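You operate a simulated robot arm through the tools that you are given. There is no shell and no other tool. Be economical: measure what you need, move in short steps, check, and stop when the job is done.

The job below is to be done with a simulated robot arm. You get a single attempt, and the scene is never put back.

## Task
Back off the cover screw, open the breather box and put its filter in the orange box.
Fine: breather key back in its holder; the cover stays open.

It is judged by the outcome, as a careful person would: the job done as asked, and still so three seconds after it is handed in. It fails if anything else is knocked over, pushed out of place, dropped, spilled or broken. Lids that push on must go on centred and level and be pressed home; caps that screw on are set level and turned clockwise until they are tight.

## Robot
A 7-joint arm with a two-finger parallel gripper, fixed in place. Base frame: the origin is at the foot of the arm, x ahead of it, y to its left, z up; the work surface is at about z = 800. Readings come in mm, rad, newtons and seconds.
With the tool pointing down near the work surface it reaches from about 240 to 680 mm from the base axis. Its first joint turns from -1.152 to 1.152 rad. Payload 2.4 kg.
Tool frame: the origin (TCP) lies between the finger pads and is the grasp point; the fingertips stand 30 mm ahead of it; z points along the fingers, y is the line along which they close. Largest opening 94 mm; finger width 28, thickness 10; the body of the gripper, 50 by 96 mm, starts 55 mm behind the TCP.
Orientation is that of the tool frame in the base frame, as [roll, pitch, yaw] about the fixed x, y, z axes, in that order (R = Rz(yaw) Ry(pitch) Rx(roll)). With the fingers straight down and closing along the base's y, the tool's x points along the base's -x, its y along +y and its z along -z.

## Interface
- The arm moves only by the tool move_arm. Its argument "plan" is a list of rows, each a list of 3 entries, a list of its own where there are three numbers: the shift along the base's x, y, z in units of 200 mm (1.0 is 200 mm), then the turn, a rotation vector about the base's x, y, z in units of 45 degrees (1.0 is 45 degrees), then the opening, from 0 (shut) to 1 (fully open). In form: [[[dx, dy, dz], [wx, wy, wz], claw], ...]. A call has 1 to 10 rows; each row is the pose to reach, as a shift and turn from the pose commanded when the call began. A call with a number of a shift or a turn outside -1 to 1 is refused whole. A row lasts 0.2 s, in which the tool goes at most 50 mm and 0.15 rad; a call with a longer step from one row to the next is refused whole, and so is a gripper value outside its range. A pose out of reach is approached as far as the arm can. The call stops where the force on the tool passes 70 N (or 10 N more than at its start, if that is more) or the arm is blocked; 0.2 s more then pass. Each finger travels about 153 mm/s and halts on what it meets, pressing with about 42 N; the grip force reading is that of the motor and also rises with nothing between the fingers. The clock runs only during rows and for 0.2 s after the last one: add rows that repeat a pose to give the fingers time. It gives the time, the measured TCP pose, the force on the tool (base axes), the opening and the grip force at its end, in the units of the frame above (readings bear some noise), with the torque about the TCP (base axes, N m) and any sound that the robot's microphone picked up.
- Cameras (640 x 400 px; columns grow to the right, rows downward): "scene" is fixed at [47.9, 486.3, 1440.5]; the picture's right is [-0.62, -0.78, 0.00], its down [-0.48, 0.38, -0.79] and it looks along [0.62, -0.50, -0.61] (base axes); focal length 242 px, centre (320, 200). "wrist" rides on the gripper at [76, 14, -102] in the tool frame; the picture's right is [-0.18, 0.98, 0.00], its down [-0.75, -0.14, -0.64] and it looks along [-0.63, -0.12, 0.77] (tool axes); focal length 243 px, centre (320, 200). There is no depth. A picture from a camera that has moved, and an enlarged one, comes with that camera's place and axes in the base frame and with its lens.
- camera(camera): a new picture of that camera. No time passes.
- zoom(camera, box): a new picture of the part [left, top, right, bottom] of that camera's present view, enlarged. No time passes.
- sign_off(): hands the job in; it is judged then, once.

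Go step by step. Nothing tells you positions but the pictures and the camera data: compare them with the known pose of the tool, close in by small moves and look again before you grip or let go. The budget is 120 turns and 64 pictures, counting those below and the enlarged ones. Unless the task says otherwise, let go and move clear before handing in, and close with one line.

The tools are called after "Emit:" as a command line: name --argument value ..., lists and objects as JSON in quotes. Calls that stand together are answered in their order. move_arm: Moves the arm, as the interface text tells. Its arguments: {"type":"object","properties":{"plan":{"type":"array","items":{"type":"array"}}},"required":["plan"]} The other tools are called the same way: camera (camera) takes a picture; zoom (camera, box) takes an enlarged picture of a part of a camera's view; sign_off () hands the job in.

At the start:

```text
time_s: 0.0
position: [425.5, 99.7, 1196.9]
tcp_rot: [3.141, 0.0, 3.141]
wrist_force: [0.0, -0.3, 0.2]
torque: [-0.01, 0.01, -0.03]
width: 94.1
finger_force: 0.1
```

scene: 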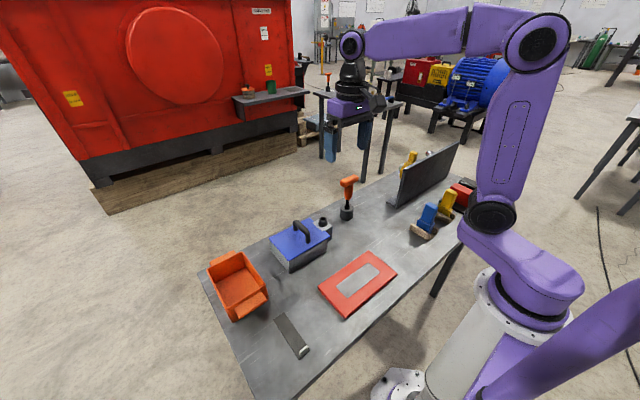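
wrist: 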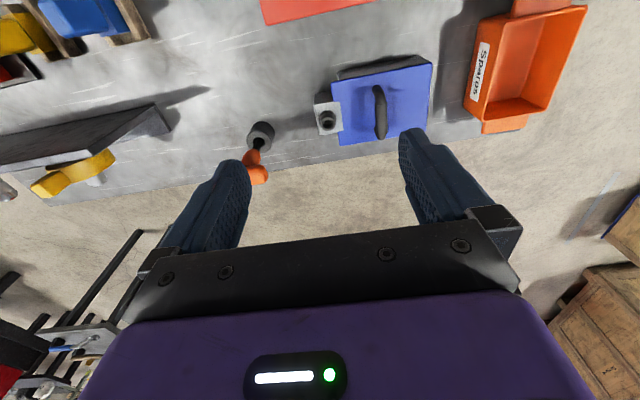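

I see the blue-lidded breather box with a screw at its side, an orange T-handled key in a holder, and the orange bin. I'll take close-ups to measure them.

Emit:
zoom --camera "scene" --box '[250, 160, 390, 280]'

Emit:
zoom --camera "wrist" --box '[220, 40, 460, 190]'

```text
3.33 times, centred on (320, 220) of scene
camera zoom: at [47.9, 486.3, 1440.5], right [-0.62, -0.78, 0.0], down [-0.48, 0.38, -0.79], along [0.62, -0.5, -0.61], focal length 807 px, centre (320, 133)
```

zoom: 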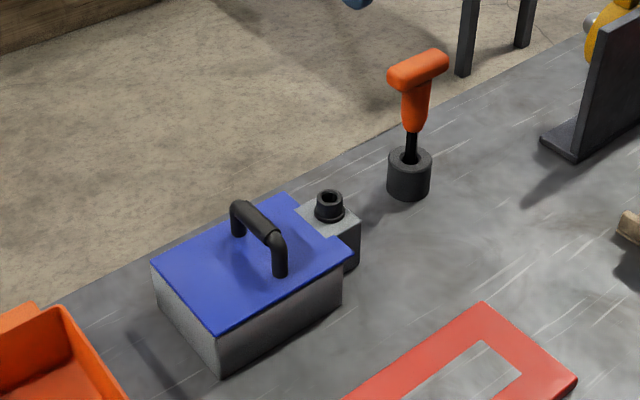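

```text
2.67 times, centred on (340, 115) of wrist
camera zoom: at [349.6, 113.2, 1298.4], right [0.18, 0.98, 0.0], down [0.75, -0.14, 0.64], along [0.63, -0.12, -0.77], focal length 647 px, centre (267, 427)
```

zoom: 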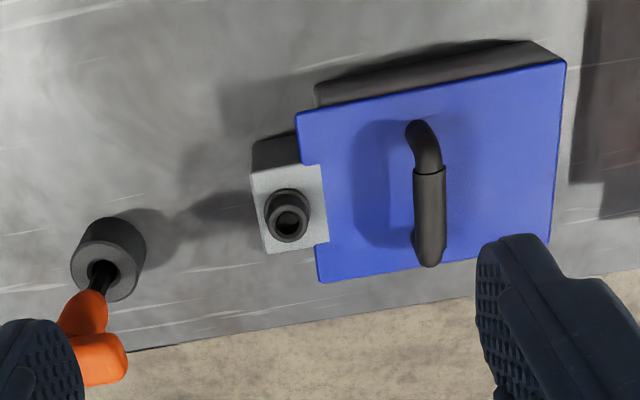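

The key's handle is near (531,-25,988), its holder near (548,-49,846), and the screw head near (507,98,902). I'll move in for a closer look at the key.

Emit:
move_arm --plan '[[[0, -0.2, -0.1], [0, 0, 0], 1], [[0, -0.4, -0.25], [0, 0, 0], 1], [[-0.02, -0.55, -0.4], [0, 0, 0], 1], [[-0.05, -0.65, -0.5], [0, 0, 0], 1]]'

Emit:
camera --camera "wrist"

Emit:
zoom --camera "scene" --box '[310, 165, 380, 230]'

```text
time_s: 1.0
position: [419.4, -28.3, 1095.2]
tcp_rot: [3.141, 0.0, 3.141]
wrist_force: [0.3, -0.2, 0.3]
torque: [0.0, 0.01, -0.01]
width: 93.9
finger_force: 0.0
```

```text
59 pictures are left
camera wrist: at [342.8, -15.0, 1197.9], right [0.18, 0.98, 0.0], down [0.75, -0.14, 0.64], along [0.63, -0.12, -0.77], focal length 243 px, centre (320, 200)
```

wrist: 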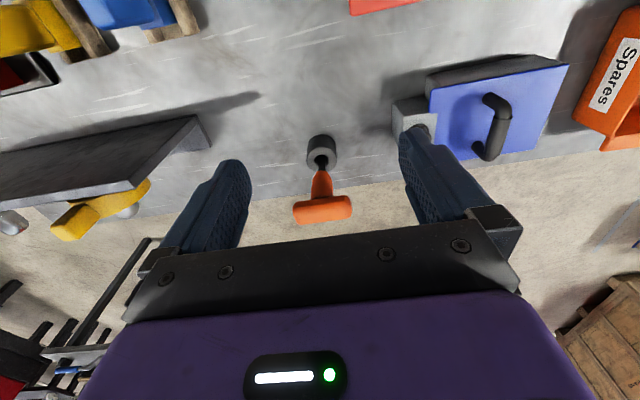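

```text
6.15 times, centred on (345, 198) of scene
camera zoom: at [47.9, 486.3, 1440.5], right [-0.62, -0.78, 0.0], down [-0.48, 0.38, -0.79], along [0.62, -0.5, -0.61], focal length 1490 px, centre (166, 215)
```

zoom: 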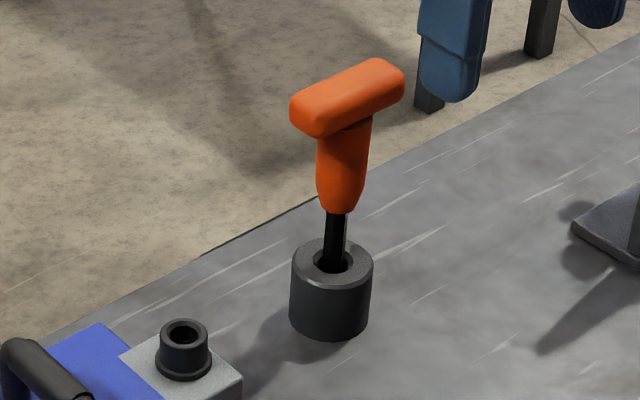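

The key's T-bar is in view. I'll zoom for exact coordinates.

Emit:
zoom --camera "wrist" --box '[270, 120, 370, 230]'

```text
3.64 times, centred on (320, 175) of wrist
camera zoom: at [342.8, -15.0, 1197.9], right [0.18, 0.98, 0.0], down [0.75, -0.14, 0.64], along [0.63, -0.12, -0.77], focal length 882 px, centre (320, 291)
```

zoom: 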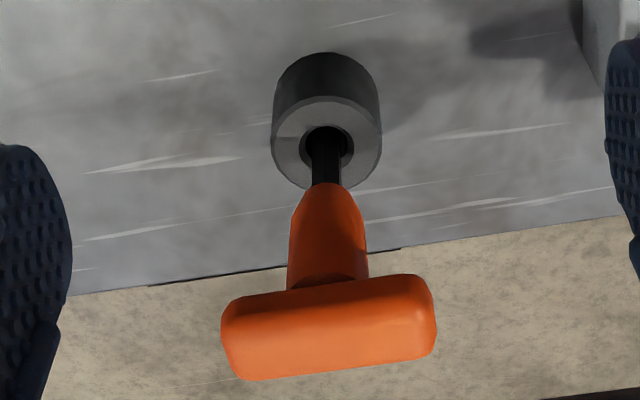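

The key stands upright at about (546,-50) with its bar along y at z≈971. I'll move above it and turn the gripper so the fingers close across the bar.

Emit:
move_arm --plan '[[[0.1, -0.02, 0], [0, 0, -0.18], 1], [[0.2, -0.04, 0], [0, 0, -0.36], 1], [[0.3, -0.06, 0], [0, 0, -0.54], 1], [[0.4, -0.08, 0], [0, 0, -0.72], 1], [[0.5, -0.1, 0], [0, 0, -0.9], 1], [[0.64, -0.105, 0], [0, 0, -1], 1], [[0.64, -0.105, 0], [0, 0, -1], 1]]'

Emit:
move_arm --plan '[[[0, 0, 0], [0, 0, -0.18], 1], [[0, 0, 0], [0, 0, -0.36], 1], [[0, 0, 0], [0, 0, -0.54], 1], [[0, 0, 0], [0, 0, -0.72], 1], [[0, 0, 0], [0, 0, -0.9], 1], [[0, 0, 0], [0, 0, -1], 1], [[0, 0, 0], [0, 0, -1], 1]]'

Emit:
camera --camera "wrist"

```text
time_s: 2.6
position: [546.9, -50.9, 1095.2]
tcp_rot: [-3.141, 0.001, 2.355]
wrist_force: [0.8, 0.3, 0.0]
torque: [0.01, -0.01, 0.01]
width: 94.0
finger_force: 0.1
```

```text
time_s: 4.2
position: [543.8, -51.8, 1096.1]
tcp_rot: [3.142, 0.002, 1.57]
wrist_force: [-0.5, 0.1, -0.5]
torque: [-0.02, -0.01, -0.01]
width: 94.0
finger_force: 0.1
```

```text
56 pictures are left
camera wrist: at [558.1, 23.9, 1198.8], right [0.98, -0.19, 0.0], down [-0.14, -0.75, 0.64], along [-0.12, -0.63, -0.77], focal length 243 px, centre (320, 200)
```

wrist: 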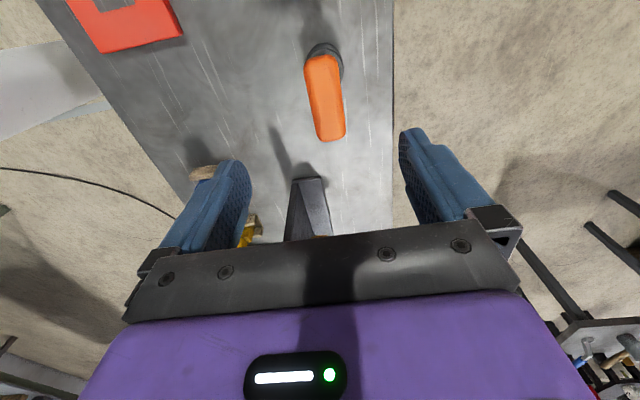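

The bar centre reads about (548,-49), aligned with y. I'll descend around it with the fingers open and check before closing.

Emit:
move_arm --plan '[[[0.02, 0.012, -0.1], [0, 0, 0], 1], [[0.02, 0.012, -0.25], [0, 0, 0], 1], [[0.02, 0.012, -0.4], [0, 0, 0], 1], [[0.02, 0.012, -0.52], [0, 0, 0], 1], [[0.02, 0.012, -0.62], [0, 0, 0], 1], [[0.02, 0.012, -0.62], [0, 0, 0], 1]]'

Emit:
camera --camera "wrist"

Emit:
zoom --camera "scene" --box '[290, 120, 410, 230]'

```text
time_s: 5.6
position: [547.9, -51.5, 971.6]
tcp_rot: [3.14, 0.001, 1.572]
wrist_force: [-0.8, -0.4, -0.1]
torque: [0.02, -0.01, 0.01]
width: 93.9
finger_force: 0.1
```

```text
55 pictures are left
camera wrist: at [562.7, 24.4, 1074.0], right [0.98, -0.18, 0.0], down [-0.14, -0.75, 0.64], along [-0.12, -0.63, -0.77], focal length 243 px, centre (320, 200)
```

wrist: 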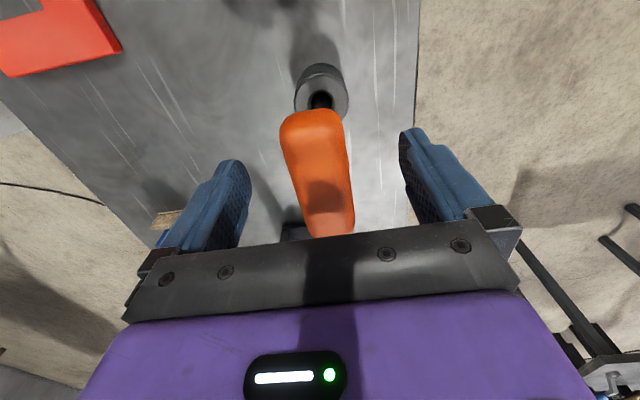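

```text
3.64 times, centred on (350, 175) of scene
camera zoom: at [47.9, 486.3, 1440.5], right [-0.62, -0.78, 0.0], down [-0.48, 0.38, -0.79], along [0.62, -0.5, -0.61], focal length 880 px, centre (211, 291)
```

zoom: 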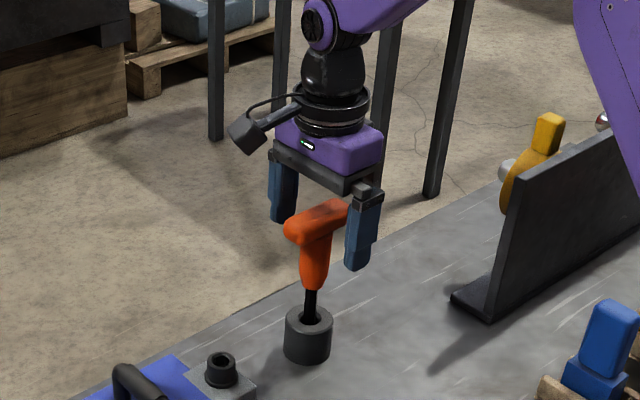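

The bar sits centred between the fingers. I'll nudge slightly along y and close.

Emit:
move_arm --plan '[[[0, 0.02, 0], [0, 0, 0], 1], [[0, 0.02, 0], [0, 0, 0], 0.5], [[0, 0.02, 0], [0, 0, 0], 0.1], [[0, 0.02, 0], [0, 0, 0], 0.1], [[0, 0.02, 0], [0, 0, 0], 0.1]]'

Emit:
zoom --camera "wrist" --box '[200, 40, 440, 250]'

```text
time_s: 6.8
position: [548.8, -47.0, 972.5]
tcp_rot: [3.14, 0.0, 1.571]
wrist_force: [0.7, 0.9, 1.0]
torque: [0.05, -0.05, -0.01]
width: 33.9
finger_force: 42.0
```

```text
1.90 times, centred on (320, 145) of wrist
camera zoom: at [562.4, 28.9, 1074.7], right [0.98, -0.18, 0.0], down [-0.14, -0.75, 0.64], along [-0.12, -0.63, -0.77], focal length 462 px, centre (320, 305)
```

zoom: 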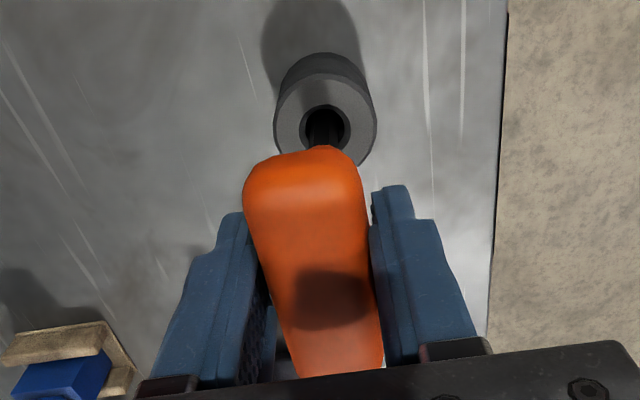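

Gripped (34 mm wide bar). The holder pose is TCP ≈ (548.4,-47,972.5), yaw 1.571. I'll lift straight up.

Emit:
move_arm --plan '[[[0, 0, 0.08], [0, 0, 0], 0.1], [[0, 0, 0.18], [0, 0, 0], 0.1], [[0, 0, 0.3], [0, 0, 0], 0.1], [[0, 0, 0.45], [0, 0, 0], 0.1], [[0, 0, 0.6], [0, 0, 0], 0.1], [[0, 0, 0.7], [0, 0, 0], 0.1], [[0, 0, 0.7], [0, 0, 0], 0.1]]'

Emit:
zoom --camera "scene" --box '[280, 110, 400, 240]'

Emit:
zoom --camera "wrist" --box '[200, 0, 440, 250]'

```text
time_s: 8.4
position: [546.5, -45.0, 1113.7]
tcp_rot: [-3.141, 0.001, 1.57]
wrist_force: [0.0, 0.1, -0.8]
torque: [-0.03, -0.03, -0.02]
width: 33.9
finger_force: 41.8
```

```text
3.08 times, centred on (340, 175) of scene
camera zoom: at [47.9, 486.3, 1440.5], right [-0.62, -0.78, 0.0], down [-0.48, 0.38, -0.79], along [0.62, -0.5, -0.61], focal length 745 px, centre (258, 277)
```

zoom: 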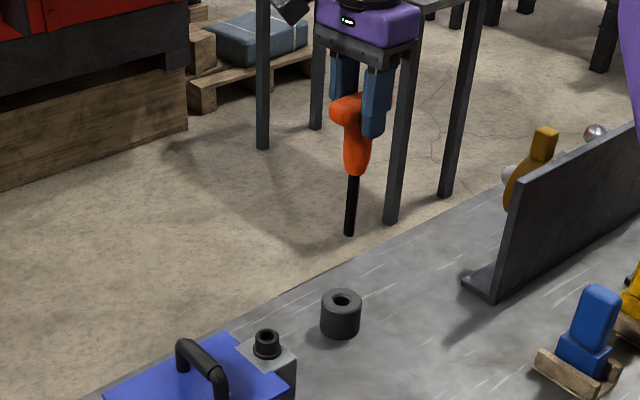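

```text
1.60 times, centred on (320, 125) of wrist
camera zoom: at [559.8, 29.9, 1215.9], right [0.98, -0.18, 0.0], down [-0.14, -0.75, 0.64], along [-0.12, -0.63, -0.77], focal length 388 px, centre (320, 320)
```

zoom: 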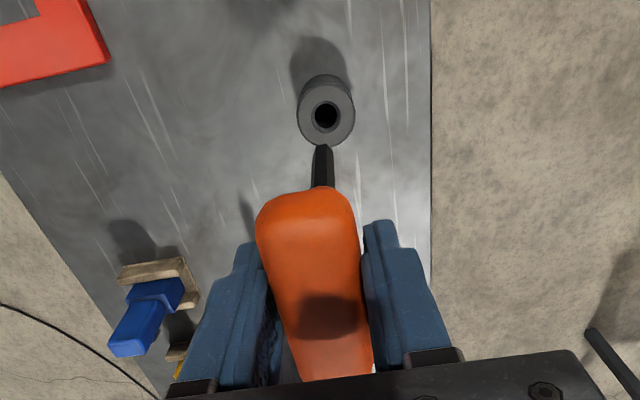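

The key came out; its tip is about 164 mm below TCP. I'll carry it above the screw at roughly (507,98), staying high, then measure the alignment.

Emit:
move_arm --plan '[[[-0.03, 0.12, 0.05], [0, 0, 0], 0.1], [[-0.08, 0.27, 0.05], [0, 0, 0], 0.1], [[-0.12, 0.42, 0.05], [0, 0, 0], 0.1], [[-0.16, 0.57, 0.05], [0, 0, 0], 0.1], [[-0.195, 0.67, 0.05], [0, 0, 0], 0.1], [[-0.195, 0.72, 0.05], [0, 0, 0], 0.1], [[-0.195, 0.72, 0.05], [0, 0, 0], 0.1]]'

Emit:
zoom --camera "scene" --box '[260, 130, 380, 280]'

Emit:
zoom --camera "wrist" --box '[250, 20, 390, 160]'

```text
time_s: 10.0
position: [510.1, 100.0, 1123.5]
tcp_rot: [-3.141, 0.0, 1.573]
wrist_force: [-0.4, 0.1, -2.2]
torque: [0.0, 0.02, 0.03]
width: 33.6
finger_force: 42.0
```

```text
2.67 times, centred on (320, 205) of scene
camera zoom: at [47.9, 486.3, 1440.5], right [-0.62, -0.78, 0.0], down [-0.48, 0.38, -0.79], along [0.62, -0.5, -0.61], focal length 646 px, centre (320, 187)
```

zoom: 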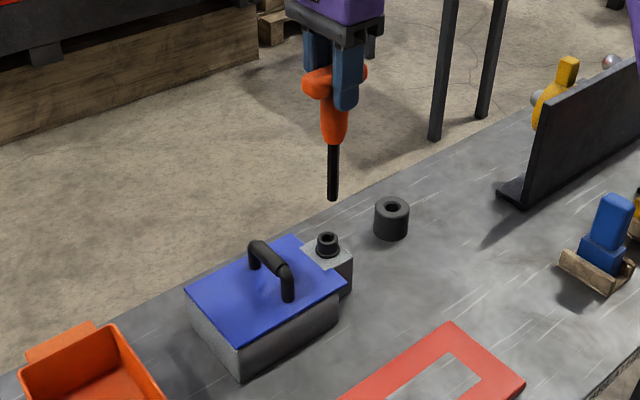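

```text
2.86 times, centred on (320, 90) of wrist
camera zoom: at [524.1, 175.3, 1225.8], right [0.98, -0.18, 0.0], down [-0.14, -0.75, 0.64], along [-0.12, -0.63, -0.77], focal length 693 px, centre (320, 514)
```

zoom: 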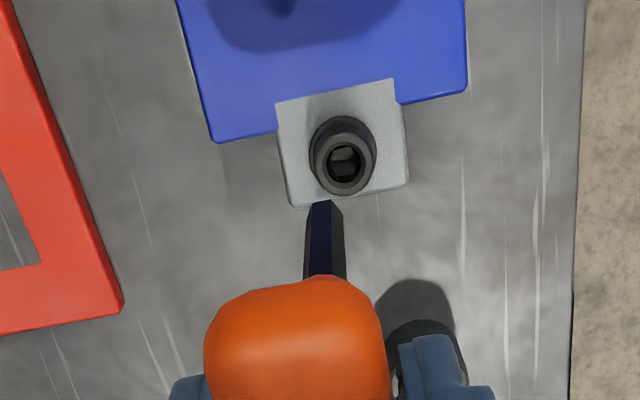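

The hole is about 9 mm further in +x than the tip. I'll correct, lower by 50 mm and compare again.

Emit:
move_arm --plan '[[[0.02, -0.006, -0.05], [0, 0, 0], 0.1], [[0.043, -0.012, -0.12], [0, 0, 0], 0.1], [[0.043, -0.012, -0.2], [0, 0, 0], 0.1], [[0.043, -0.012, -0.25], [0, 0, 0], 0.1], [[0.043, -0.012, -0.25], [0, 0, 0], 0.1]]'

Emit:
zoom --camera "scene" --box '[300, 180, 350, 240]'

Emit:
zoom --camera "wrist" --box '[280, 20, 370, 120]'

```text
time_s: 11.2
position: [517.1, 97.3, 1071.6]
tcp_rot: [-3.141, -0.002, 1.57]
wrist_force: [-0.3, -0.1, -1.3]
torque: [0.01, 0.0, 0.01]
width: 34.0
finger_force: 42.5
```

```text
6.67 times, centred on (325, 210) of scene
camera zoom: at [47.9, 486.3, 1440.5], right [-0.62, -0.78, 0.0], down [-0.48, 0.38, -0.79], along [0.62, -0.5, -0.61], focal length 1614 px, centre (287, 133)
```

zoom: 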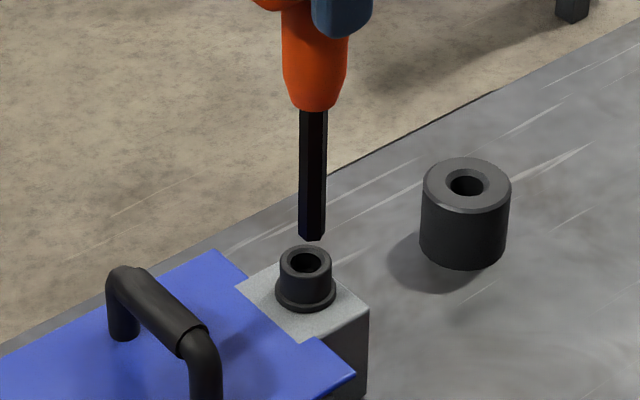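

```text
4.00 times, centred on (325, 70) of wrist
camera zoom: at [531.2, 173.1, 1174.9], right [0.98, -0.18, 0.0], down [-0.14, -0.75, 0.64], along [-0.12, -0.63, -0.77], focal length 970 px, centre (300, 720)
```

zoom: 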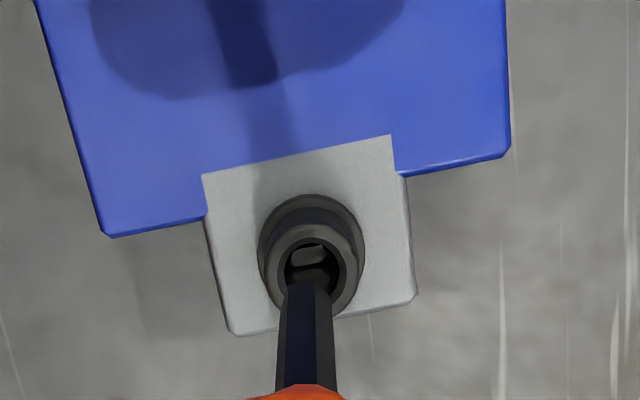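

The tip is about 17 mm above the hole and ~2 mm short in x. I'll correct and lower to the rim.

Emit:
move_arm --plan '[[[0.011, -0.004, 0], [0, 0, 0], 0.1], [[0.011, -0.004, -0.03], [0, 0, 0], 0.1], [[0.011, -0.004, -0.06], [0, 0, 0], 0.1], [[0.011, -0.004, -0.06], [0, 0, 0], 0.1]]'

Emit:
zoom --camera "scene" --box '[300, 190, 340, 240]'

Emit:
zoom --camera "wrist" --box '[290, 40, 350, 120]'

```text
time_s: 12.2
position: [519.5, 96.2, 1059.6]
tcp_rot: [3.141, -0.001, 1.573]
wrist_force: [0.0, -0.6, -2.3]
torque: [0.0, 0.05, -0.02]
width: 33.8
finger_force: 42.1
```

```text
8.00 times, centred on (320, 215) of scene
camera zoom: at [47.9, 486.3, 1440.5], right [-0.62, -0.78, 0.0], down [-0.48, 0.38, -0.79], along [0.62, -0.5, -0.61], focal length 1937 px, centre (320, 80)
```

zoom: 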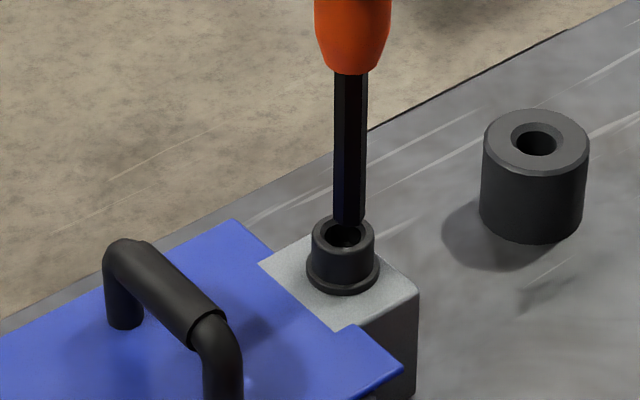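

```text
5.00 times, centred on (320, 80) of wrist
camera zoom: at [533.8, 171.4, 1162.6], right [0.98, -0.18, 0.0], down [-0.14, -0.75, 0.64], along [-0.12, -0.63, -0.77], focal length 1213 px, centre (320, 800)
```

zoom: 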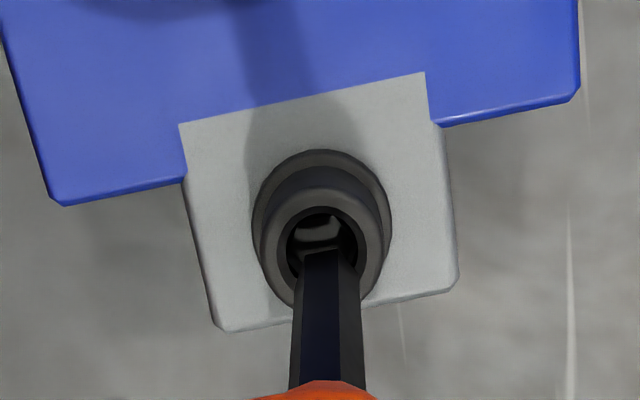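

Accounting for which edge of the tip is visible, it must go +3.4 mm in y. I'll correct that and lower gently into the socket.

Emit:
move_arm --plan '[[[-0.002, 0.017, 0], [0, 0, 0], 0.1], [[-0.002, 0.017, -0.02], [0, 0, 0], 0.1], [[-0.002, 0.017, -0.04], [0, 0, 0], 0.1], [[-0.002, 0.017, -0.055], [0, 0, 0], 0.1], [[-0.002, 0.017, -0.055], [0, 0, 0], 0.1]]'

Emit:
zoom --camera "scene" --box '[300, 190, 340, 240]'

Emit:
zoom --camera "wrist" --box '[290, 40, 350, 120]'

```text
time_s: 13.4
position: [519.3, 99.6, 1048.9]
tcp_rot: [3.141, 0.0, 1.571]
wrist_force: [-0.3, -0.1, -2.2]
torque: [0.01, -0.01, -0.02]
width: 33.9
finger_force: 42.0
```

```text
8.00 times, centred on (320, 215) of scene
camera zoom: at [47.9, 486.3, 1440.5], right [-0.62, -0.78, 0.0], down [-0.48, 0.38, -0.79], along [0.62, -0.5, -0.61], focal length 1937 px, centre (320, 80)
```

zoom: 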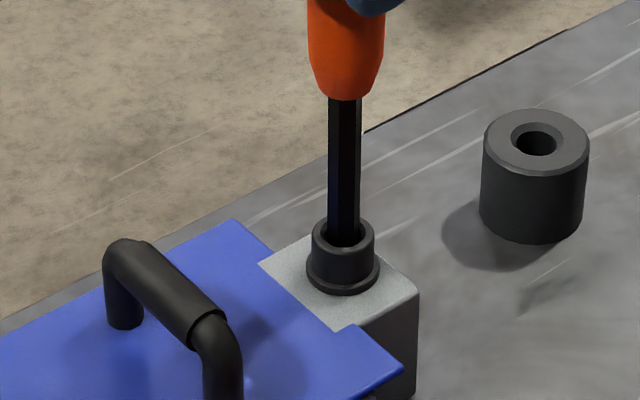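

```text
5.00 times, centred on (320, 80) of wrist
camera zoom: at [533.6, 174.7, 1151.6], right [0.98, -0.18, 0.0], down [-0.14, -0.75, 0.64], along [-0.12, -0.63, -0.77], focal length 1213 px, centre (320, 800)
```

zoom: 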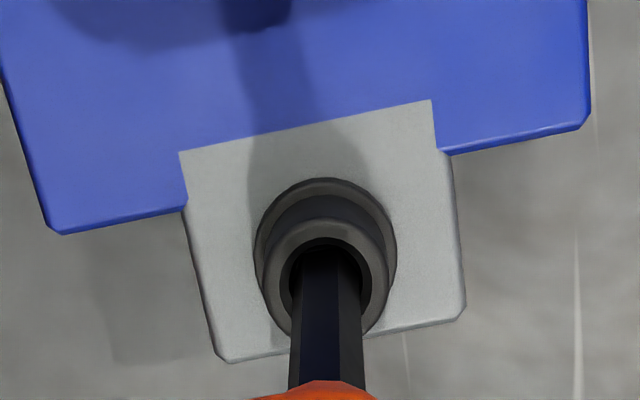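

The tip has entered the socket. I'll press down slowly until it seats.

Emit:
move_arm --plan '[[[0, 0, -0.01], [0, 0, 0], 0.1], [[0, 0, -0.02], [0, 0, 0], 0.1], [[0, 0, -0.03], [0, 0, 0], 0.1], [[0, 0, -0.04], [0, 0, 0], 0.1], [[0, 0, -0.05], [0, 0, 0], 0.1]]'

```text
time_s: 14.6
position: [520.0, 100.1, 1040.3]
tcp_rot: [3.136, -0.001, 1.572]
wrist_force: [-2.4, 0.3, 28.2]
torque: [0.03, 0.03, -0.01]
width: 34.2
finger_force: 41.7
```

Contact at z≈1040 with 28 N. I'll turn counter-clockwise a little to feel whether the hex engages.

Emit:
move_arm --plan '[[[0, 0, 0], [0, 0, 0.1], 0.1], [[0, 0, 0], [0, 0, 0.2], 0.1], [[0, 0, 0], [0, 0, 0.3], 0.1], [[0, 0, 0], [0, 0, 0.4], 0.1]]'

Emit:
zoom --camera "scene" --box '[300, 190, 340, 240]'

```text
time_s: 15.6
position: [519.7, 99.0, 1039.8]
tcp_rot: [3.139, -0.002, 1.884]
wrist_force: [-2.4, 0.4, 28.1]
torque: [0.01, 0.02, -0.1]
width: 33.6
finger_force: 42.2
```

```text
8.00 times, centred on (320, 215) of scene
camera zoom: at [47.3, 486.2, 1440.6], right [-0.62, -0.78, 0.0], down [-0.48, 0.38, -0.79], along [0.62, -0.5, -0.61], focal length 1937 px, centre (320, 80)
```

zoom: 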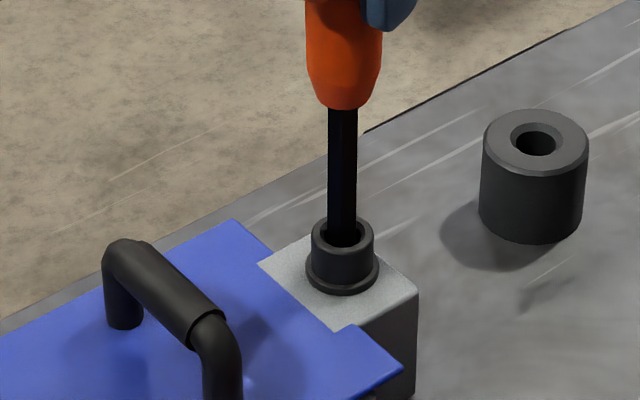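

No slip or drop yet, and the counter-torque is only 0.1 Nm. I'll continue turning counter-clockwise and watch height and torque.

Emit:
move_arm --plan '[[[0, 0, 0], [0, 0, 0.12], 0.1], [[0, 0, 0], [0, 0, 0.24], 0.1], [[0, 0, 0], [0, 0, 0.36], 0.1], [[0, 0, 0], [0, 0, 0.48], 0.1], [[0, 0, 0], [0, 0, 0.6], 0.1], [[0, 0, 0], [0, 0, 0.72], 0.1]]'

Emit:
zoom --camera "scene" --box '[300, 190, 340, 240]'

```text
time_s: 17.0
position: [518.4, 98.5, 1038.5]
tcp_rot: [-3.141, 0.001, 2.451]
wrist_force: [-2.4, -5.9, 14.9]
torque: [-0.52, -0.24, -0.04]
width: 33.5
finger_force: 42.4
```

```text
8.00 times, centred on (320, 215) of scene
camera zoom: at [47.5, 486.1, 1440.6], right [-0.62, -0.78, 0.0], down [-0.48, 0.38, -0.79], along [0.62, -0.5, -0.61], focal length 1937 px, centre (320, 80)
```

zoom: 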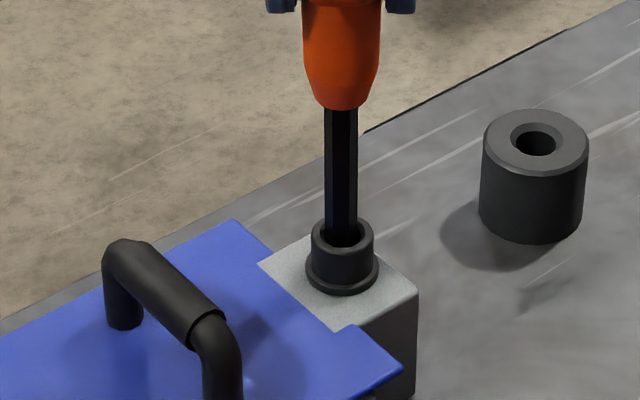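

The upward force fell, so the hex may be dropping in. I'll press down a bit more.

Emit:
move_arm --plan '[[[0, 0, -0.01], [0, 0, 0], 0.1], [[0, 0, -0.02], [0, 0, 0], 0.1], [[0, 0, -0.03], [0, 0, 0], 0.1], [[0, 0, -0.03], [0, 0, 0], 0.1]]'

Emit:
zoom --camera "wrist" --box '[260, 20, 380, 170]'

```text
time_s: 18.0
position: [518.5, 99.4, 1035.3]
tcp_rot: [3.139, -0.001, 2.449]
wrist_force: [-5.5, -5.4, 28.9]
torque: [-0.18, 0.17, -0.01]
width: 33.5
finger_force: 41.8
```

```text
2.67 times, centred on (320, 95) of wrist
camera zoom: at [469.0, 158.1, 1136.5], right [0.77, 0.64, 0.0], down [0.49, -0.59, 0.64], along [0.41, -0.49, -0.77], focal length 647 px, centre (320, 480)
```

zoom: 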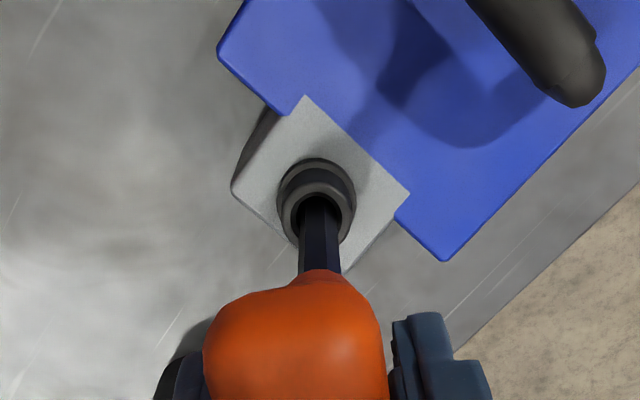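

Emit:
move_arm --plan '[[[0, 0, 0], [0, 0, 0.12], 0.1], [[0, 0, 0], [0, 0, 0.24], 0.1], [[0, 0, 0], [0, 0, 0.36], 0.1]]'

Emit:
zoom --camera "scene" --box '[290, 150, 350, 240]'

```text
time_s: 18.8
position: [518.6, 98.7, 1033.6]
tcp_rot: [-3.141, 0.0, 2.734]
wrist_force: [-7.3, -7.2, 28.1]
torque: [-0.21, 0.22, -0.08]
width: 33.8
finger_force: 41.9
```

```text
4.44 times, centred on (320, 195) of scene
camera zoom: at [47.2, 486.0, 1440.7], right [-0.62, -0.78, 0.0], down [-0.48, 0.38, -0.79], along [0.62, -0.5, -0.61], focal length 1076 px, centre (320, 222)
```

zoom: 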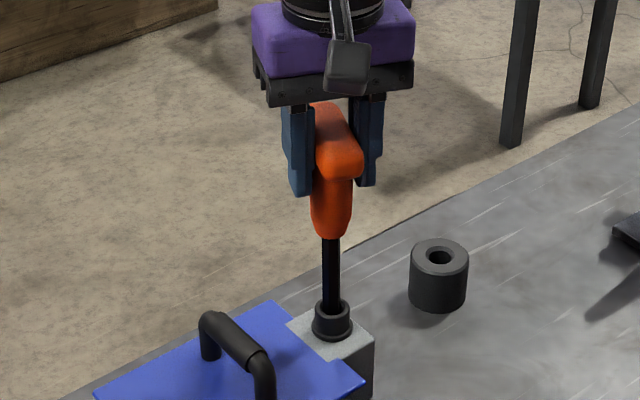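

Height on the key hasn't changed while TCP dropped, so the key slid slightly in the grip rather than seating deeper. I'll relieve the pressure and check the lateral fit.

Emit:
move_arm --plan '[[[0, 0, 0.01], [0, 0, 0.36], 0.1], [[0, 0, 0.02], [0, 0, 0.36], 0.1], [[0, 0, 0.02], [0, 0, 0.36], 0.1]]'

Emit:
zoom --camera "wrist" --box '[280, 50, 360, 150]'

Emit:
zoom --camera "scene" --box '[305, 205, 335, 240]'

```text
refused: row 1 steps farther than a row can; nothing moved
```

```text
4.00 times, centred on (320, 100) of wrist
camera zoom: at [454.3, 141.3, 1135.3], right [0.56, 0.83, 0.0], down [0.64, -0.43, 0.64], along [0.53, -0.36, -0.77], focal length 970 px, centre (320, 600)
```

zoom: 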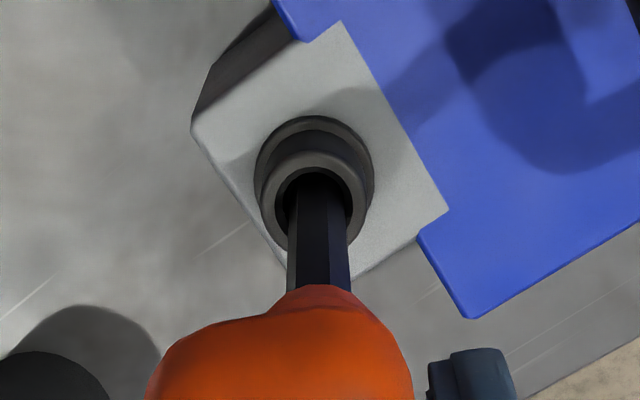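

```text
11.43 times, centred on (320, 222) of scene
camera zoom: at [47.2, 486.0, 1440.7], right [-0.62, -0.78, 0.0], down [-0.48, 0.38, -0.79], along [0.62, -0.5, -0.61], focal length 2767 px, centre (320, -57)
```

zoom: 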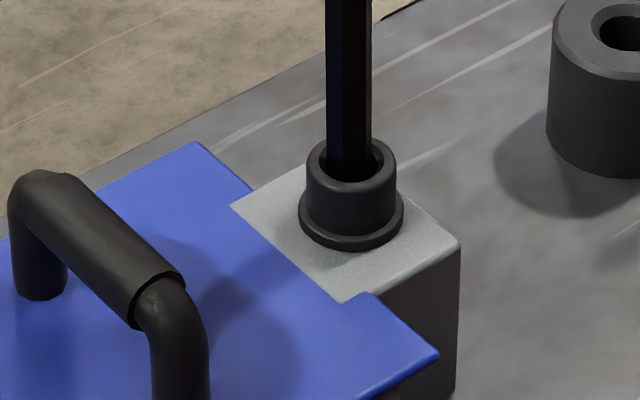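

The shaft is well centred in the socket, and it may simply be bottomed and turning the screw. I'll ease the downward force and keep turning counter-clockwise, watching for the head to rise.

Emit:
move_arm --plan '[[[0, 0, 0.01], [0, 0, 0.12], 0.1], [[0, 0, 0.01], [0, 0, 0.26], 0.1], [[0, 0, 0.01], [0, 0, 0.4], 0.1], [[0, 0, 0.01], [0, 0, 0.55], 0.1], [[0, 0, 0.01], [0, 0, 0.7], 0.1], [[0, 0, 0.01], [0, 0, 0.85], 0.1], [[0, 0, 0.01], [0, 0, 1], 0.1]]'

Emit:
move_arm --plan '[[[0, 0, 0], [0, 0, 0.15], 0.1], [[0, 0, 0], [0, 0, 0.3], 0.1], [[0, 0, 0], [0, 0, 0.45], 0.1], [[0, 0, 0], [0, 0, 0.6], 0.1], [[0, 0, 0], [0, 0, 0.75], 0.1], [[0, 0, 0], [0, 0, 0.9], 0.1], [[0, 0, 0], [0, 0, 1], 0.1]]'

Emit:
zoom --camera "scene" --box '[290, 150, 350, 240]'

```text
time_s: 20.4
position: [518.2, 98.8, 1034.7]
tcp_rot: [-3.14, -0.002, -2.763]
wrist_force: [-5.9, -5.6, -3.0]
torque: [-1.01, 0.9, -0.05]
width: 34.2
finger_force: 41.9
```

```text
time_s: 22.0
position: [519.6, 98.3, 1035.0]
tcp_rot: [-3.139, 0.001, -1.976]
wrist_force: [-1.7, -6.2, 0.4]
torque: [-0.91, 0.18, -0.06]
width: 33.8
finger_force: 42.2
```

```text
4.44 times, centred on (320, 195) of scene
camera zoom: at [47.8, 486.2, 1440.6], right [-0.62, -0.78, 0.0], down [-0.48, 0.38, -0.79], along [0.62, -0.5, -0.61], focal length 1076 px, centre (320, 222)
```

zoom: 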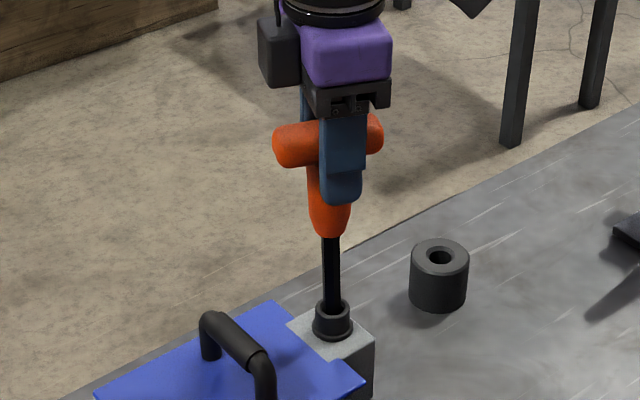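

Torque is low, and the side force rotates with the tool. I'll keep turning and see whether axial force builds from a rising screw.

Emit:
move_arm --plan '[[[0, 0, 0], [0, 0, 0.15], 0.1], [[0, 0, 0], [0, 0, 0.3], 0.1], [[0, 0, 0], [0, 0, 0.45], 0.1], [[0, 0, 0], [0, 0, 0.6], 0.1], [[0, 0, 0], [0, 0, 0.75], 0.1], [[0, 0, 0], [0, 0, 0.9], 0.1], [[0, 0, 0], [0, 0, 1], 0.1]]'

Emit:
move_arm --plan '[[[0, 0, 0], [0, 0, 0.15], 0.1], [[0, 0, 0], [0, 0, 0.3], 0.1], [[0, 0, 0], [0, 0, 0.45], 0.1], [[0, 0, 0], [0, 0, 0.6], 0.1], [[0, 0, 0], [0, 0, 0.75], 0.1], [[0, 0, 0], [0, 0, 0.9], 0.1], [[0, 0, 0], [0, 0, 1], 0.1]]'

Emit:
zoom --camera "scene" --box '[305, 205, 335, 240]'

```text
time_s: 23.6
position: [518.9, 98.8, 1035.5]
tcp_rot: [3.141, -0.001, -1.19]
wrist_force: [-0.9, -2.1, 0.8]
torque: [-0.31, 0.22, -0.03]
width: 33.7
finger_force: 42.5
```

```text
time_s: 25.2
position: [518.0, 98.1, 1035.0]
tcp_rot: [3.141, 0.0, -0.404]
wrist_force: [-3.3, -3.1, 2.6]
torque: [-0.27, 0.72, -0.07]
width: 33.9
finger_force: 42.2
```

```text
11.43 times, centred on (320, 222) of scene
camera zoom: at [47.7, 486.2, 1440.6], right [-0.62, -0.78, 0.0], down [-0.48, 0.38, -0.79], along [0.62, -0.5, -0.61], focal length 2767 px, centre (320, -57)
```

zoom: 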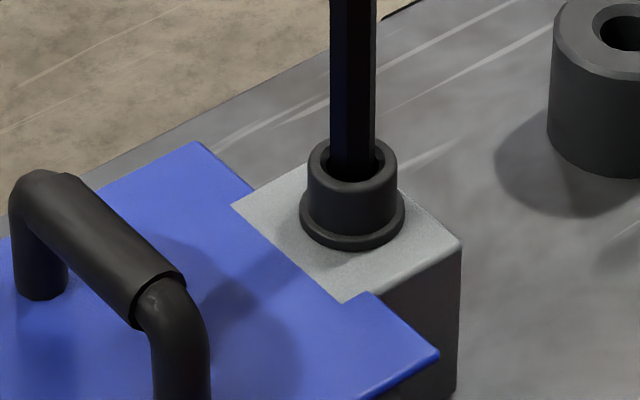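

The screw hasn't risen and the torque looks like plain friction, so the hex probably hasn't engaged. I'll lift out and look into the socket.

Emit:
move_arm --plan '[[[0, 0, 0.05], [0, 0, 0], 0.1], [[0, 0, 0.12], [0, 0, 0], 0.1], [[0, 0, 0.2], [0, 0, 0], 0.1], [[0, 0, 0.25], [0, 0, 0], 0.1], [[0, 0, 0.25], [0, 0, 0], 0.1]]'

Emit:
zoom --camera "wrist" --box '[290, 10, 350, 110]'

Emit:
zoom --camera "scene" --box '[305, 190, 335, 230]'

```text
time_s: 26.4
position: [519.3, 97.9, 1084.8]
tcp_rot: [3.14, 0.001, -0.408]
wrist_force: [0.8, -0.2, -1.6]
torque: [-0.02, -0.01, -0.04]
width: 33.8
finger_force: 41.7
```

```text
4.00 times, centred on (320, 60) of wrist
camera zoom: at [584.4, 55.3, 1187.9], right [-0.56, -0.83, 0.0], down [-0.64, 0.43, 0.64], along [-0.53, 0.36, -0.77], focal length 970 px, centre (320, 760)
```

zoom: 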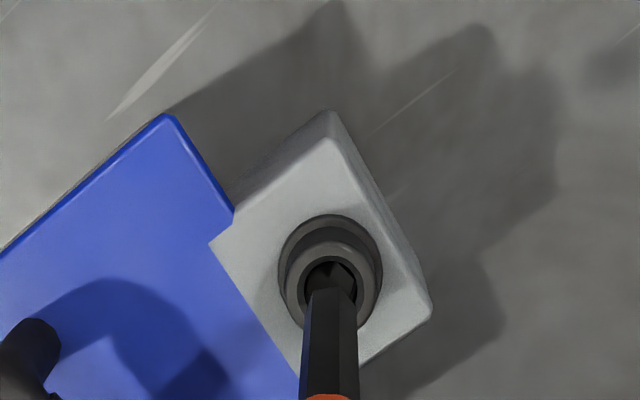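

```text
10.00 times, centred on (320, 210) of scene
camera zoom: at [47.9, 486.3, 1440.5], right [-0.62, -0.78, 0.0], down [-0.48, 0.38, -0.79], along [0.62, -0.5, -0.61], focal length 2422 px, centre (320, 100)
```

zoom: 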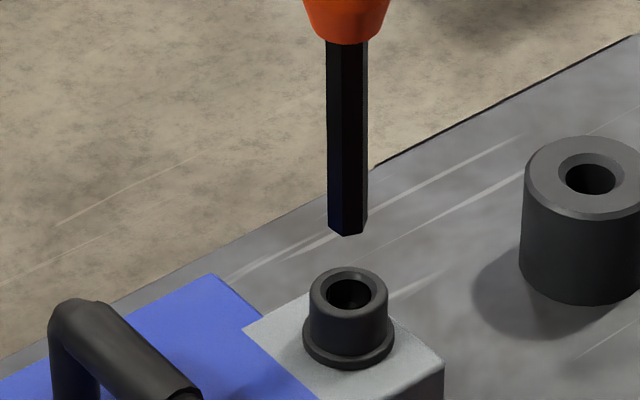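

Emit:
zoom --camera "wrist" --box '[310, 68, 338, 86]'

Emit:
zoom --camera "scene" --box '[317, 214, 329, 224]'

```text
16.00 times, centred on (324, 77) of wrist
camera zoom: at [584.4, 55.3, 1187.9], right [-0.56, -0.83, 0.0], down [-0.64, 0.43, 0.64], along [-0.53, 0.36, -0.77], focal length 3882 px, centre (256, 2168)
```

zoom: 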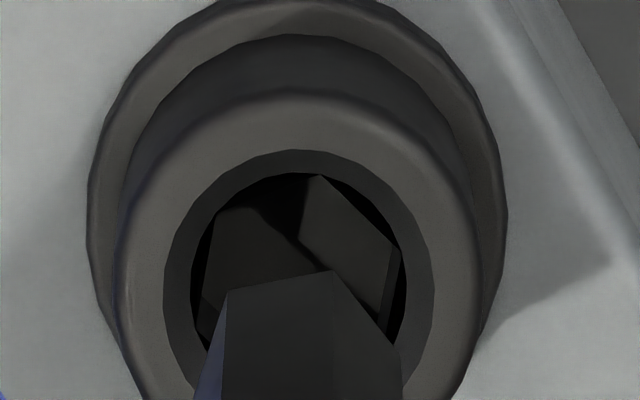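

```text
16.00 times, centred on (323, 219) of scene
camera zoom: at [47.9, 486.3, 1440.5], right [-0.62, -0.78, 0.0], down [-0.48, 0.38, -0.79], along [0.62, -0.5, -0.61], focal length 3874 px, centre (272, -104)
```

zoom: 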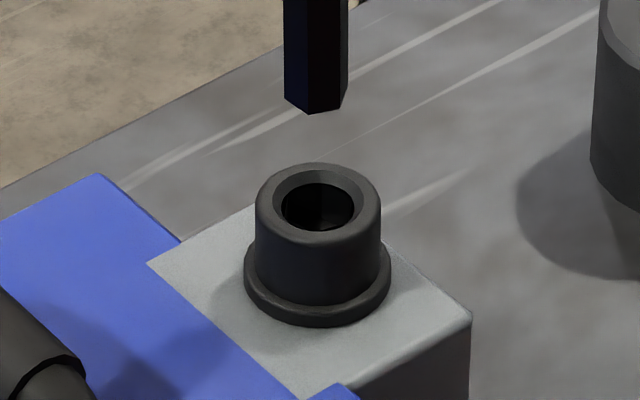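

Inside the socket I can see hex walls, nearly parallel to the key's flats, so it may have been turning. I'll rotate back 240° in the air (a multiple of 60°) for another, closely watched bite.

Emit:
move_arm --plan '[[[0, 0, 0], [0, 0, -0.18], 0.1], [[0, 0, 0], [0, 0, -0.36], 0.1], [[0, 0, 0], [0, 0, -0.54], 0.1], [[0, 0, 0], [0, 0, -0.72], 0.1], [[0, 0, 0], [0, 0, -0.9], 0.1], [[0, 0, 0], [0, 0, -1], 0.1]]'

Emit:
move_arm --plan '[[[0, 0, 0], [0, 0, -0.18], 0.1], [[0, 0, 0], [0, 0, -0.36], 0.1], [[0, 0, 0], [0, 0, -0.54], 0.1], [[0, 0, 0], [0, 0, -0.72], 0.1], [[0, 0, 0], [0, 0, -0.9], 0.1], [[0, 0, 0], [0, 0, -1], 0.1]]'

Emit:
move_arm --plan '[[[0, 0, 0], [0, 0, -0.18], 0.1], [[0, 0, 0], [0, 0, -0.36], 0.1], [[0, 0, 0], [0, 0, -0.54], 0.1], [[0, 0, 0], [0, 0, -0.72], 0.1], [[0, 0, 0], [0, 0, -0.9], 0.1], [[0, 0, 0], [0, 0, -1], 0.1]]'

Emit:
move_arm --plan '[[[0, 0, 0], [0, 0, -0.18], 0.1], [[0, 0, 0], [0, 0, -0.36], 0.1], [[0, 0, 0], [0, 0, -0.54], 0.1], [[0, 0, 0], [0, 0, -0.72], 0.1], [[0, 0, 0], [0, 0, -0.9], 0.1], [[0, 0, 0], [0, 0, -1], 0.1]]'

Emit:
move_arm --plan '[[[0, 0, 0], [0, 0, -0.18], 0.1], [[0, 0, 0], [0, 0, -0.36], 0.1], [[0, 0, 0], [0, 0, -0.54], 0.1], [[0, 0, 0], [0, 0, -0.72], 0.1], [[0, 0, 0], [0, 0, -0.9], 0.1], [[0, 0, 0], [0, 0, -1], 0.1]]'

Emit:
move_arm --plan '[[[0, 0, 0], [0, 0, -0.18], 0.1], [[0, 0, 0], [0, 0, -0.333], 0.1], [[0, 0, 0], [0, 0, -0.333], 0.1]]'

Emit:
zoom --camera "wrist" --box '[305, 60, 345, 90]'

Emit:
zoom --camera "scene" --box '[305, 190, 335, 230]'

```text
time_s: 27.8
position: [519.3, 101.0, 1084.5]
tcp_rot: [3.14, -0.001, -1.195]
wrist_force: [0.1, 0.8, -1.2]
torque: [0.01, -0.01, 0.0]
width: 33.6
finger_force: 41.8
```

```text
time_s: 29.2
position: [519.5, 98.6, 1084.8]
tcp_rot: [3.141, 0.001, -1.983]
wrist_force: [0.7, -0.3, -0.6]
torque: [0.01, 0.01, 0.02]
width: 33.9
finger_force: 42.2
```

```text
time_s: 30.6
position: [518.9, 99.0, 1084.1]
tcp_rot: [-3.14, 0.001, -2.769]
wrist_force: [0.4, 1.1, -1.1]
torque: [-0.02, 0.04, 0.03]
width: 33.9
finger_force: 41.7
```

```text
time_s: 32.0
position: [519.1, 98.5, 1084.3]
tcp_rot: [3.141, 0.0, 2.73]
wrist_force: [0.3, -0.5, -0.3]
torque: [-0.03, 0.01, -0.02]
width: 33.8
finger_force: 42.2
```

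```text
time_s: 33.4
position: [518.2, 100.2, 1084.8]
tcp_rot: [3.141, -0.001, 1.945]
wrist_force: [0.3, -0.8, -0.8]
torque: [0.03, -0.03, -0.04]
width: 33.8
finger_force: 42.5
```

```text
time_s: 34.2
position: [518.8, 99.2, 1085.2]
tcp_rot: [3.141, -0.001, 1.685]
wrist_force: [-1.0, 0.4, -1.5]
torque: [-0.01, -0.01, -0.01]
width: 33.9
finger_force: 41.4
```

```text
13.33 times, centred on (325, 75) of wrist
camera zoom: at [524.6, 175.8, 1188.3], right [1.0, -0.07, 0.0], down [-0.06, -0.76, 0.64], along [-0.05, -0.64, -0.77], focal length 3235 px, centre (253, 1867)
```

zoom: 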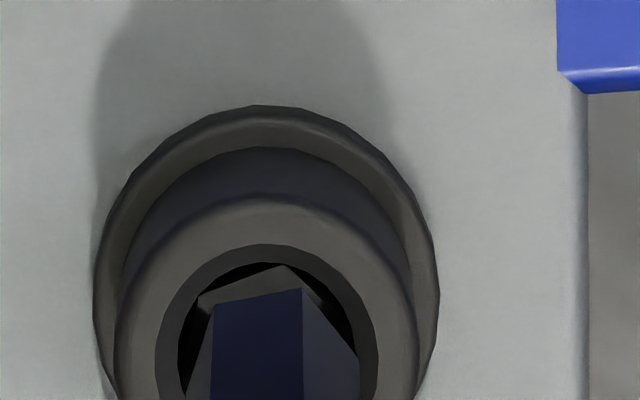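

```text
10.00 times, centred on (320, 210) of scene
camera zoom: at [47.9, 486.3, 1440.5], right [-0.62, -0.78, 0.0], down [-0.48, 0.38, -0.79], along [0.62, -0.5, -0.61], focal length 2422 px, centre (320, 100)
```

zoom: 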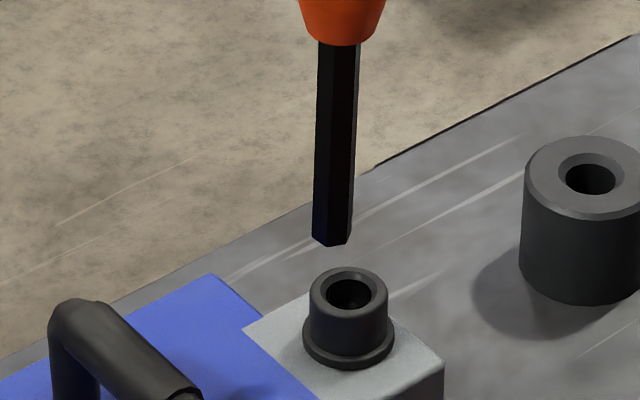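

The key has tilted ~2° in the grip, so the tip is off by ~(+2.5,+5) mm. I'll tilt the tool to bring the key vertical over the hole and lower partway.

Emit:
move_arm --plan '[[[0.003, -0.003, 0], [-0.039, 0.019, 0], 0.1], [[0.003, -0.003, -0.04], [-0.039, 0.019, 0], 0.1], [[0.003, -0.003, -0.08], [-0.039, 0.019, 0], 0.1], [[0.003, -0.003, -0.08], [-0.039, 0.019, 0], 0.1]]'

Emit:
zoom --camera "wrist" --box '[300, 50, 350, 100]'

Emit:
zoom --camera "scene" --box '[305, 190, 335, 230]'

```text
time_s: 35.2
position: [519.9, 97.9, 1068.5]
tcp_rot: [-3.125, 0.028, 1.687]
wrist_force: [0.2, -0.1, -0.7]
torque: [0.02, 0.0, -0.01]
width: 33.9
finger_force: 41.7
```

```text
8.00 times, centred on (325, 75) of wrist
camera zoom: at [527.0, 177.5, 1169.3], right [1.0, -0.07, -0.01], down [-0.04, -0.74, 0.67], along [-0.06, -0.66, -0.75], focal length 1941 px, centre (280, 1200)
```

zoom: 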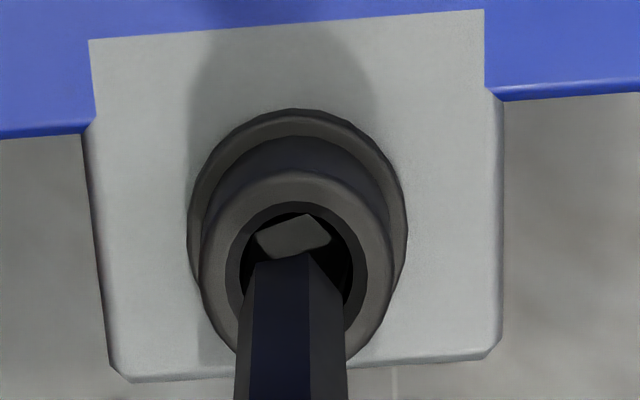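

```text
10.00 times, centred on (320, 210) of scene
camera zoom: at [47.9, 486.3, 1440.5], right [-0.62, -0.78, 0.0], down [-0.48, 0.38, -0.79], along [0.62, -0.5, -0.61], focal length 2422 px, centre (320, 100)
```

zoom: 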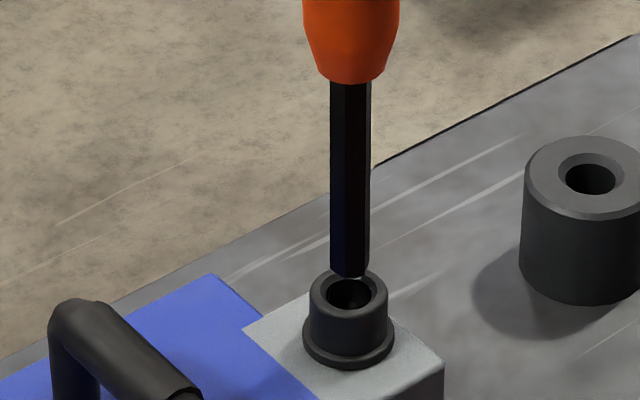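

The key is vertical and centred within ~1 mm. I'll lower into the socket in small steps.

Emit:
move_arm --plan '[[[0, 0.005, -0.04], [0, 0, 0], 0.1], [[0, 0.005, -0.08], [0, 0, 0], 0.1], [[0, 0.005, -0.1], [0, 0, 0], 0.1], [[0, 0.005, -0.11], [0, 0, 0], 0.1], [[0, 0.005, -0.12], [0, 0, 0], 0.1], [[0, 0.005, -0.13], [0, 0, 0], 0.1], [[0, 0.005, -0.13], [0, 0, 0], 0.1]]'

Emit:
zoom --camera "scene" --box '[305, 190, 335, 230]'

```text
time_s: 36.8
position: [521.9, 99.9, 1044.9]
tcp_rot: [-3.128, 0.029, 1.686]
wrist_force: [0.6, -3.3, 28.3]
torque: [0.03, -0.06, 0.04]
width: 33.9
finger_force: 41.9
```

```text
10.00 times, centred on (320, 210) of scene
camera zoom: at [47.4, 486.1, 1440.6], right [-0.62, -0.78, 0.0], down [-0.48, 0.38, -0.79], along [0.62, -0.5, -0.61], focal length 2422 px, centre (320, 100)
```

zoom: 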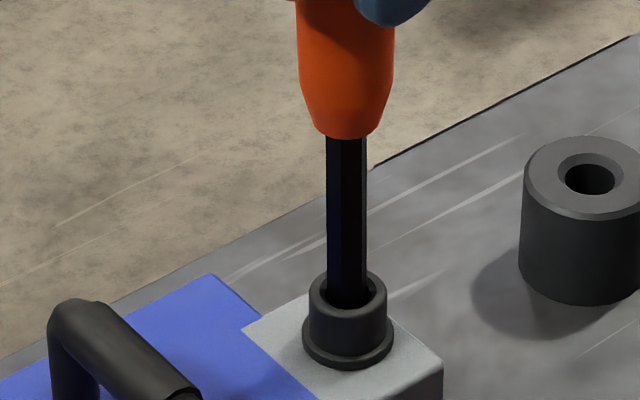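

Same depth, firm contact. As an engagement test I'll turn a few degrees clockwise, then counter-clockwise, comparing torque.

Emit:
move_arm --plan '[[[0, 0, 0], [0, 0, -0.08], 0.1], [[0, 0, 0], [0, 0, -0.16], 0.1], [[0, 0, 0], [0, 0, -0.24], 0.1]]'

Emit:
move_arm --plan '[[[0, 0, 0], [0, 0, 0.12], 0.1], [[0, 0, 0], [0, 0, 0.24], 0.1], [[0, 0, 0], [0, 0, 0.36], 0.1]]'

Emit:
move_arm --plan '[[[0, 0, 0], [0, 0, 0.12], 0.1], [[0, 0, 0], [0, 0, 0.24], 0.1], [[0, 0, 0], [0, 0, 0.36], 0.1]]'

Emit:
zoom --camera "scene" --box '[305, 190, 335, 230]'

```text
time_s: 37.6
position: [519.4, 99.1, 1044.7]
tcp_rot: [-3.126, 0.028, 1.496]
wrist_force: [3.4, -1.4, 23.7]
torque: [0.1, -0.19, 0.02]
width: 33.7
finger_force: 42.1
```

```text
time_s: 38.4
position: [521.2, 100.3, 1044.2]
tcp_rot: [-3.125, 0.027, 1.782]
wrist_force: [1.8, -3.0, 26.1]
torque: [-0.05, -0.08, -0.03]
width: 33.7
finger_force: 42.2
```

```text
time_s: 39.2
position: [519.2, 98.6, 1043.2]
tcp_rot: [-3.123, 0.028, 2.062]
wrist_force: [0.3, -3.2, 14.2]
torque: [0.03, -0.03, -1.41]
width: 35.1
finger_force: 42.1
```

```text
10.00 times, centred on (320, 210) of scene
camera zoom: at [47.6, 486.2, 1440.6], right [-0.62, -0.78, 0.0], down [-0.48, 0.38, -0.79], along [0.62, -0.5, -0.61], focal length 2422 px, centre (320, 100)
```

zoom: 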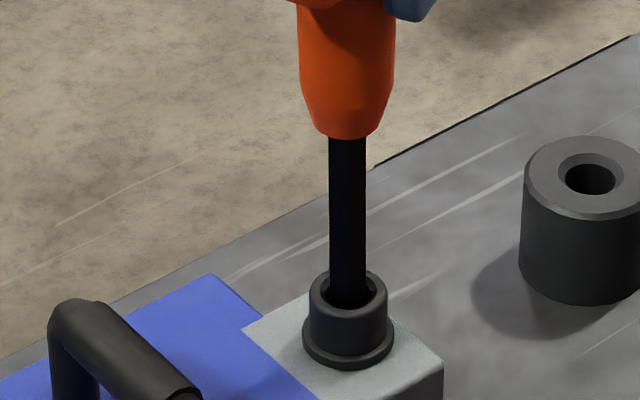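

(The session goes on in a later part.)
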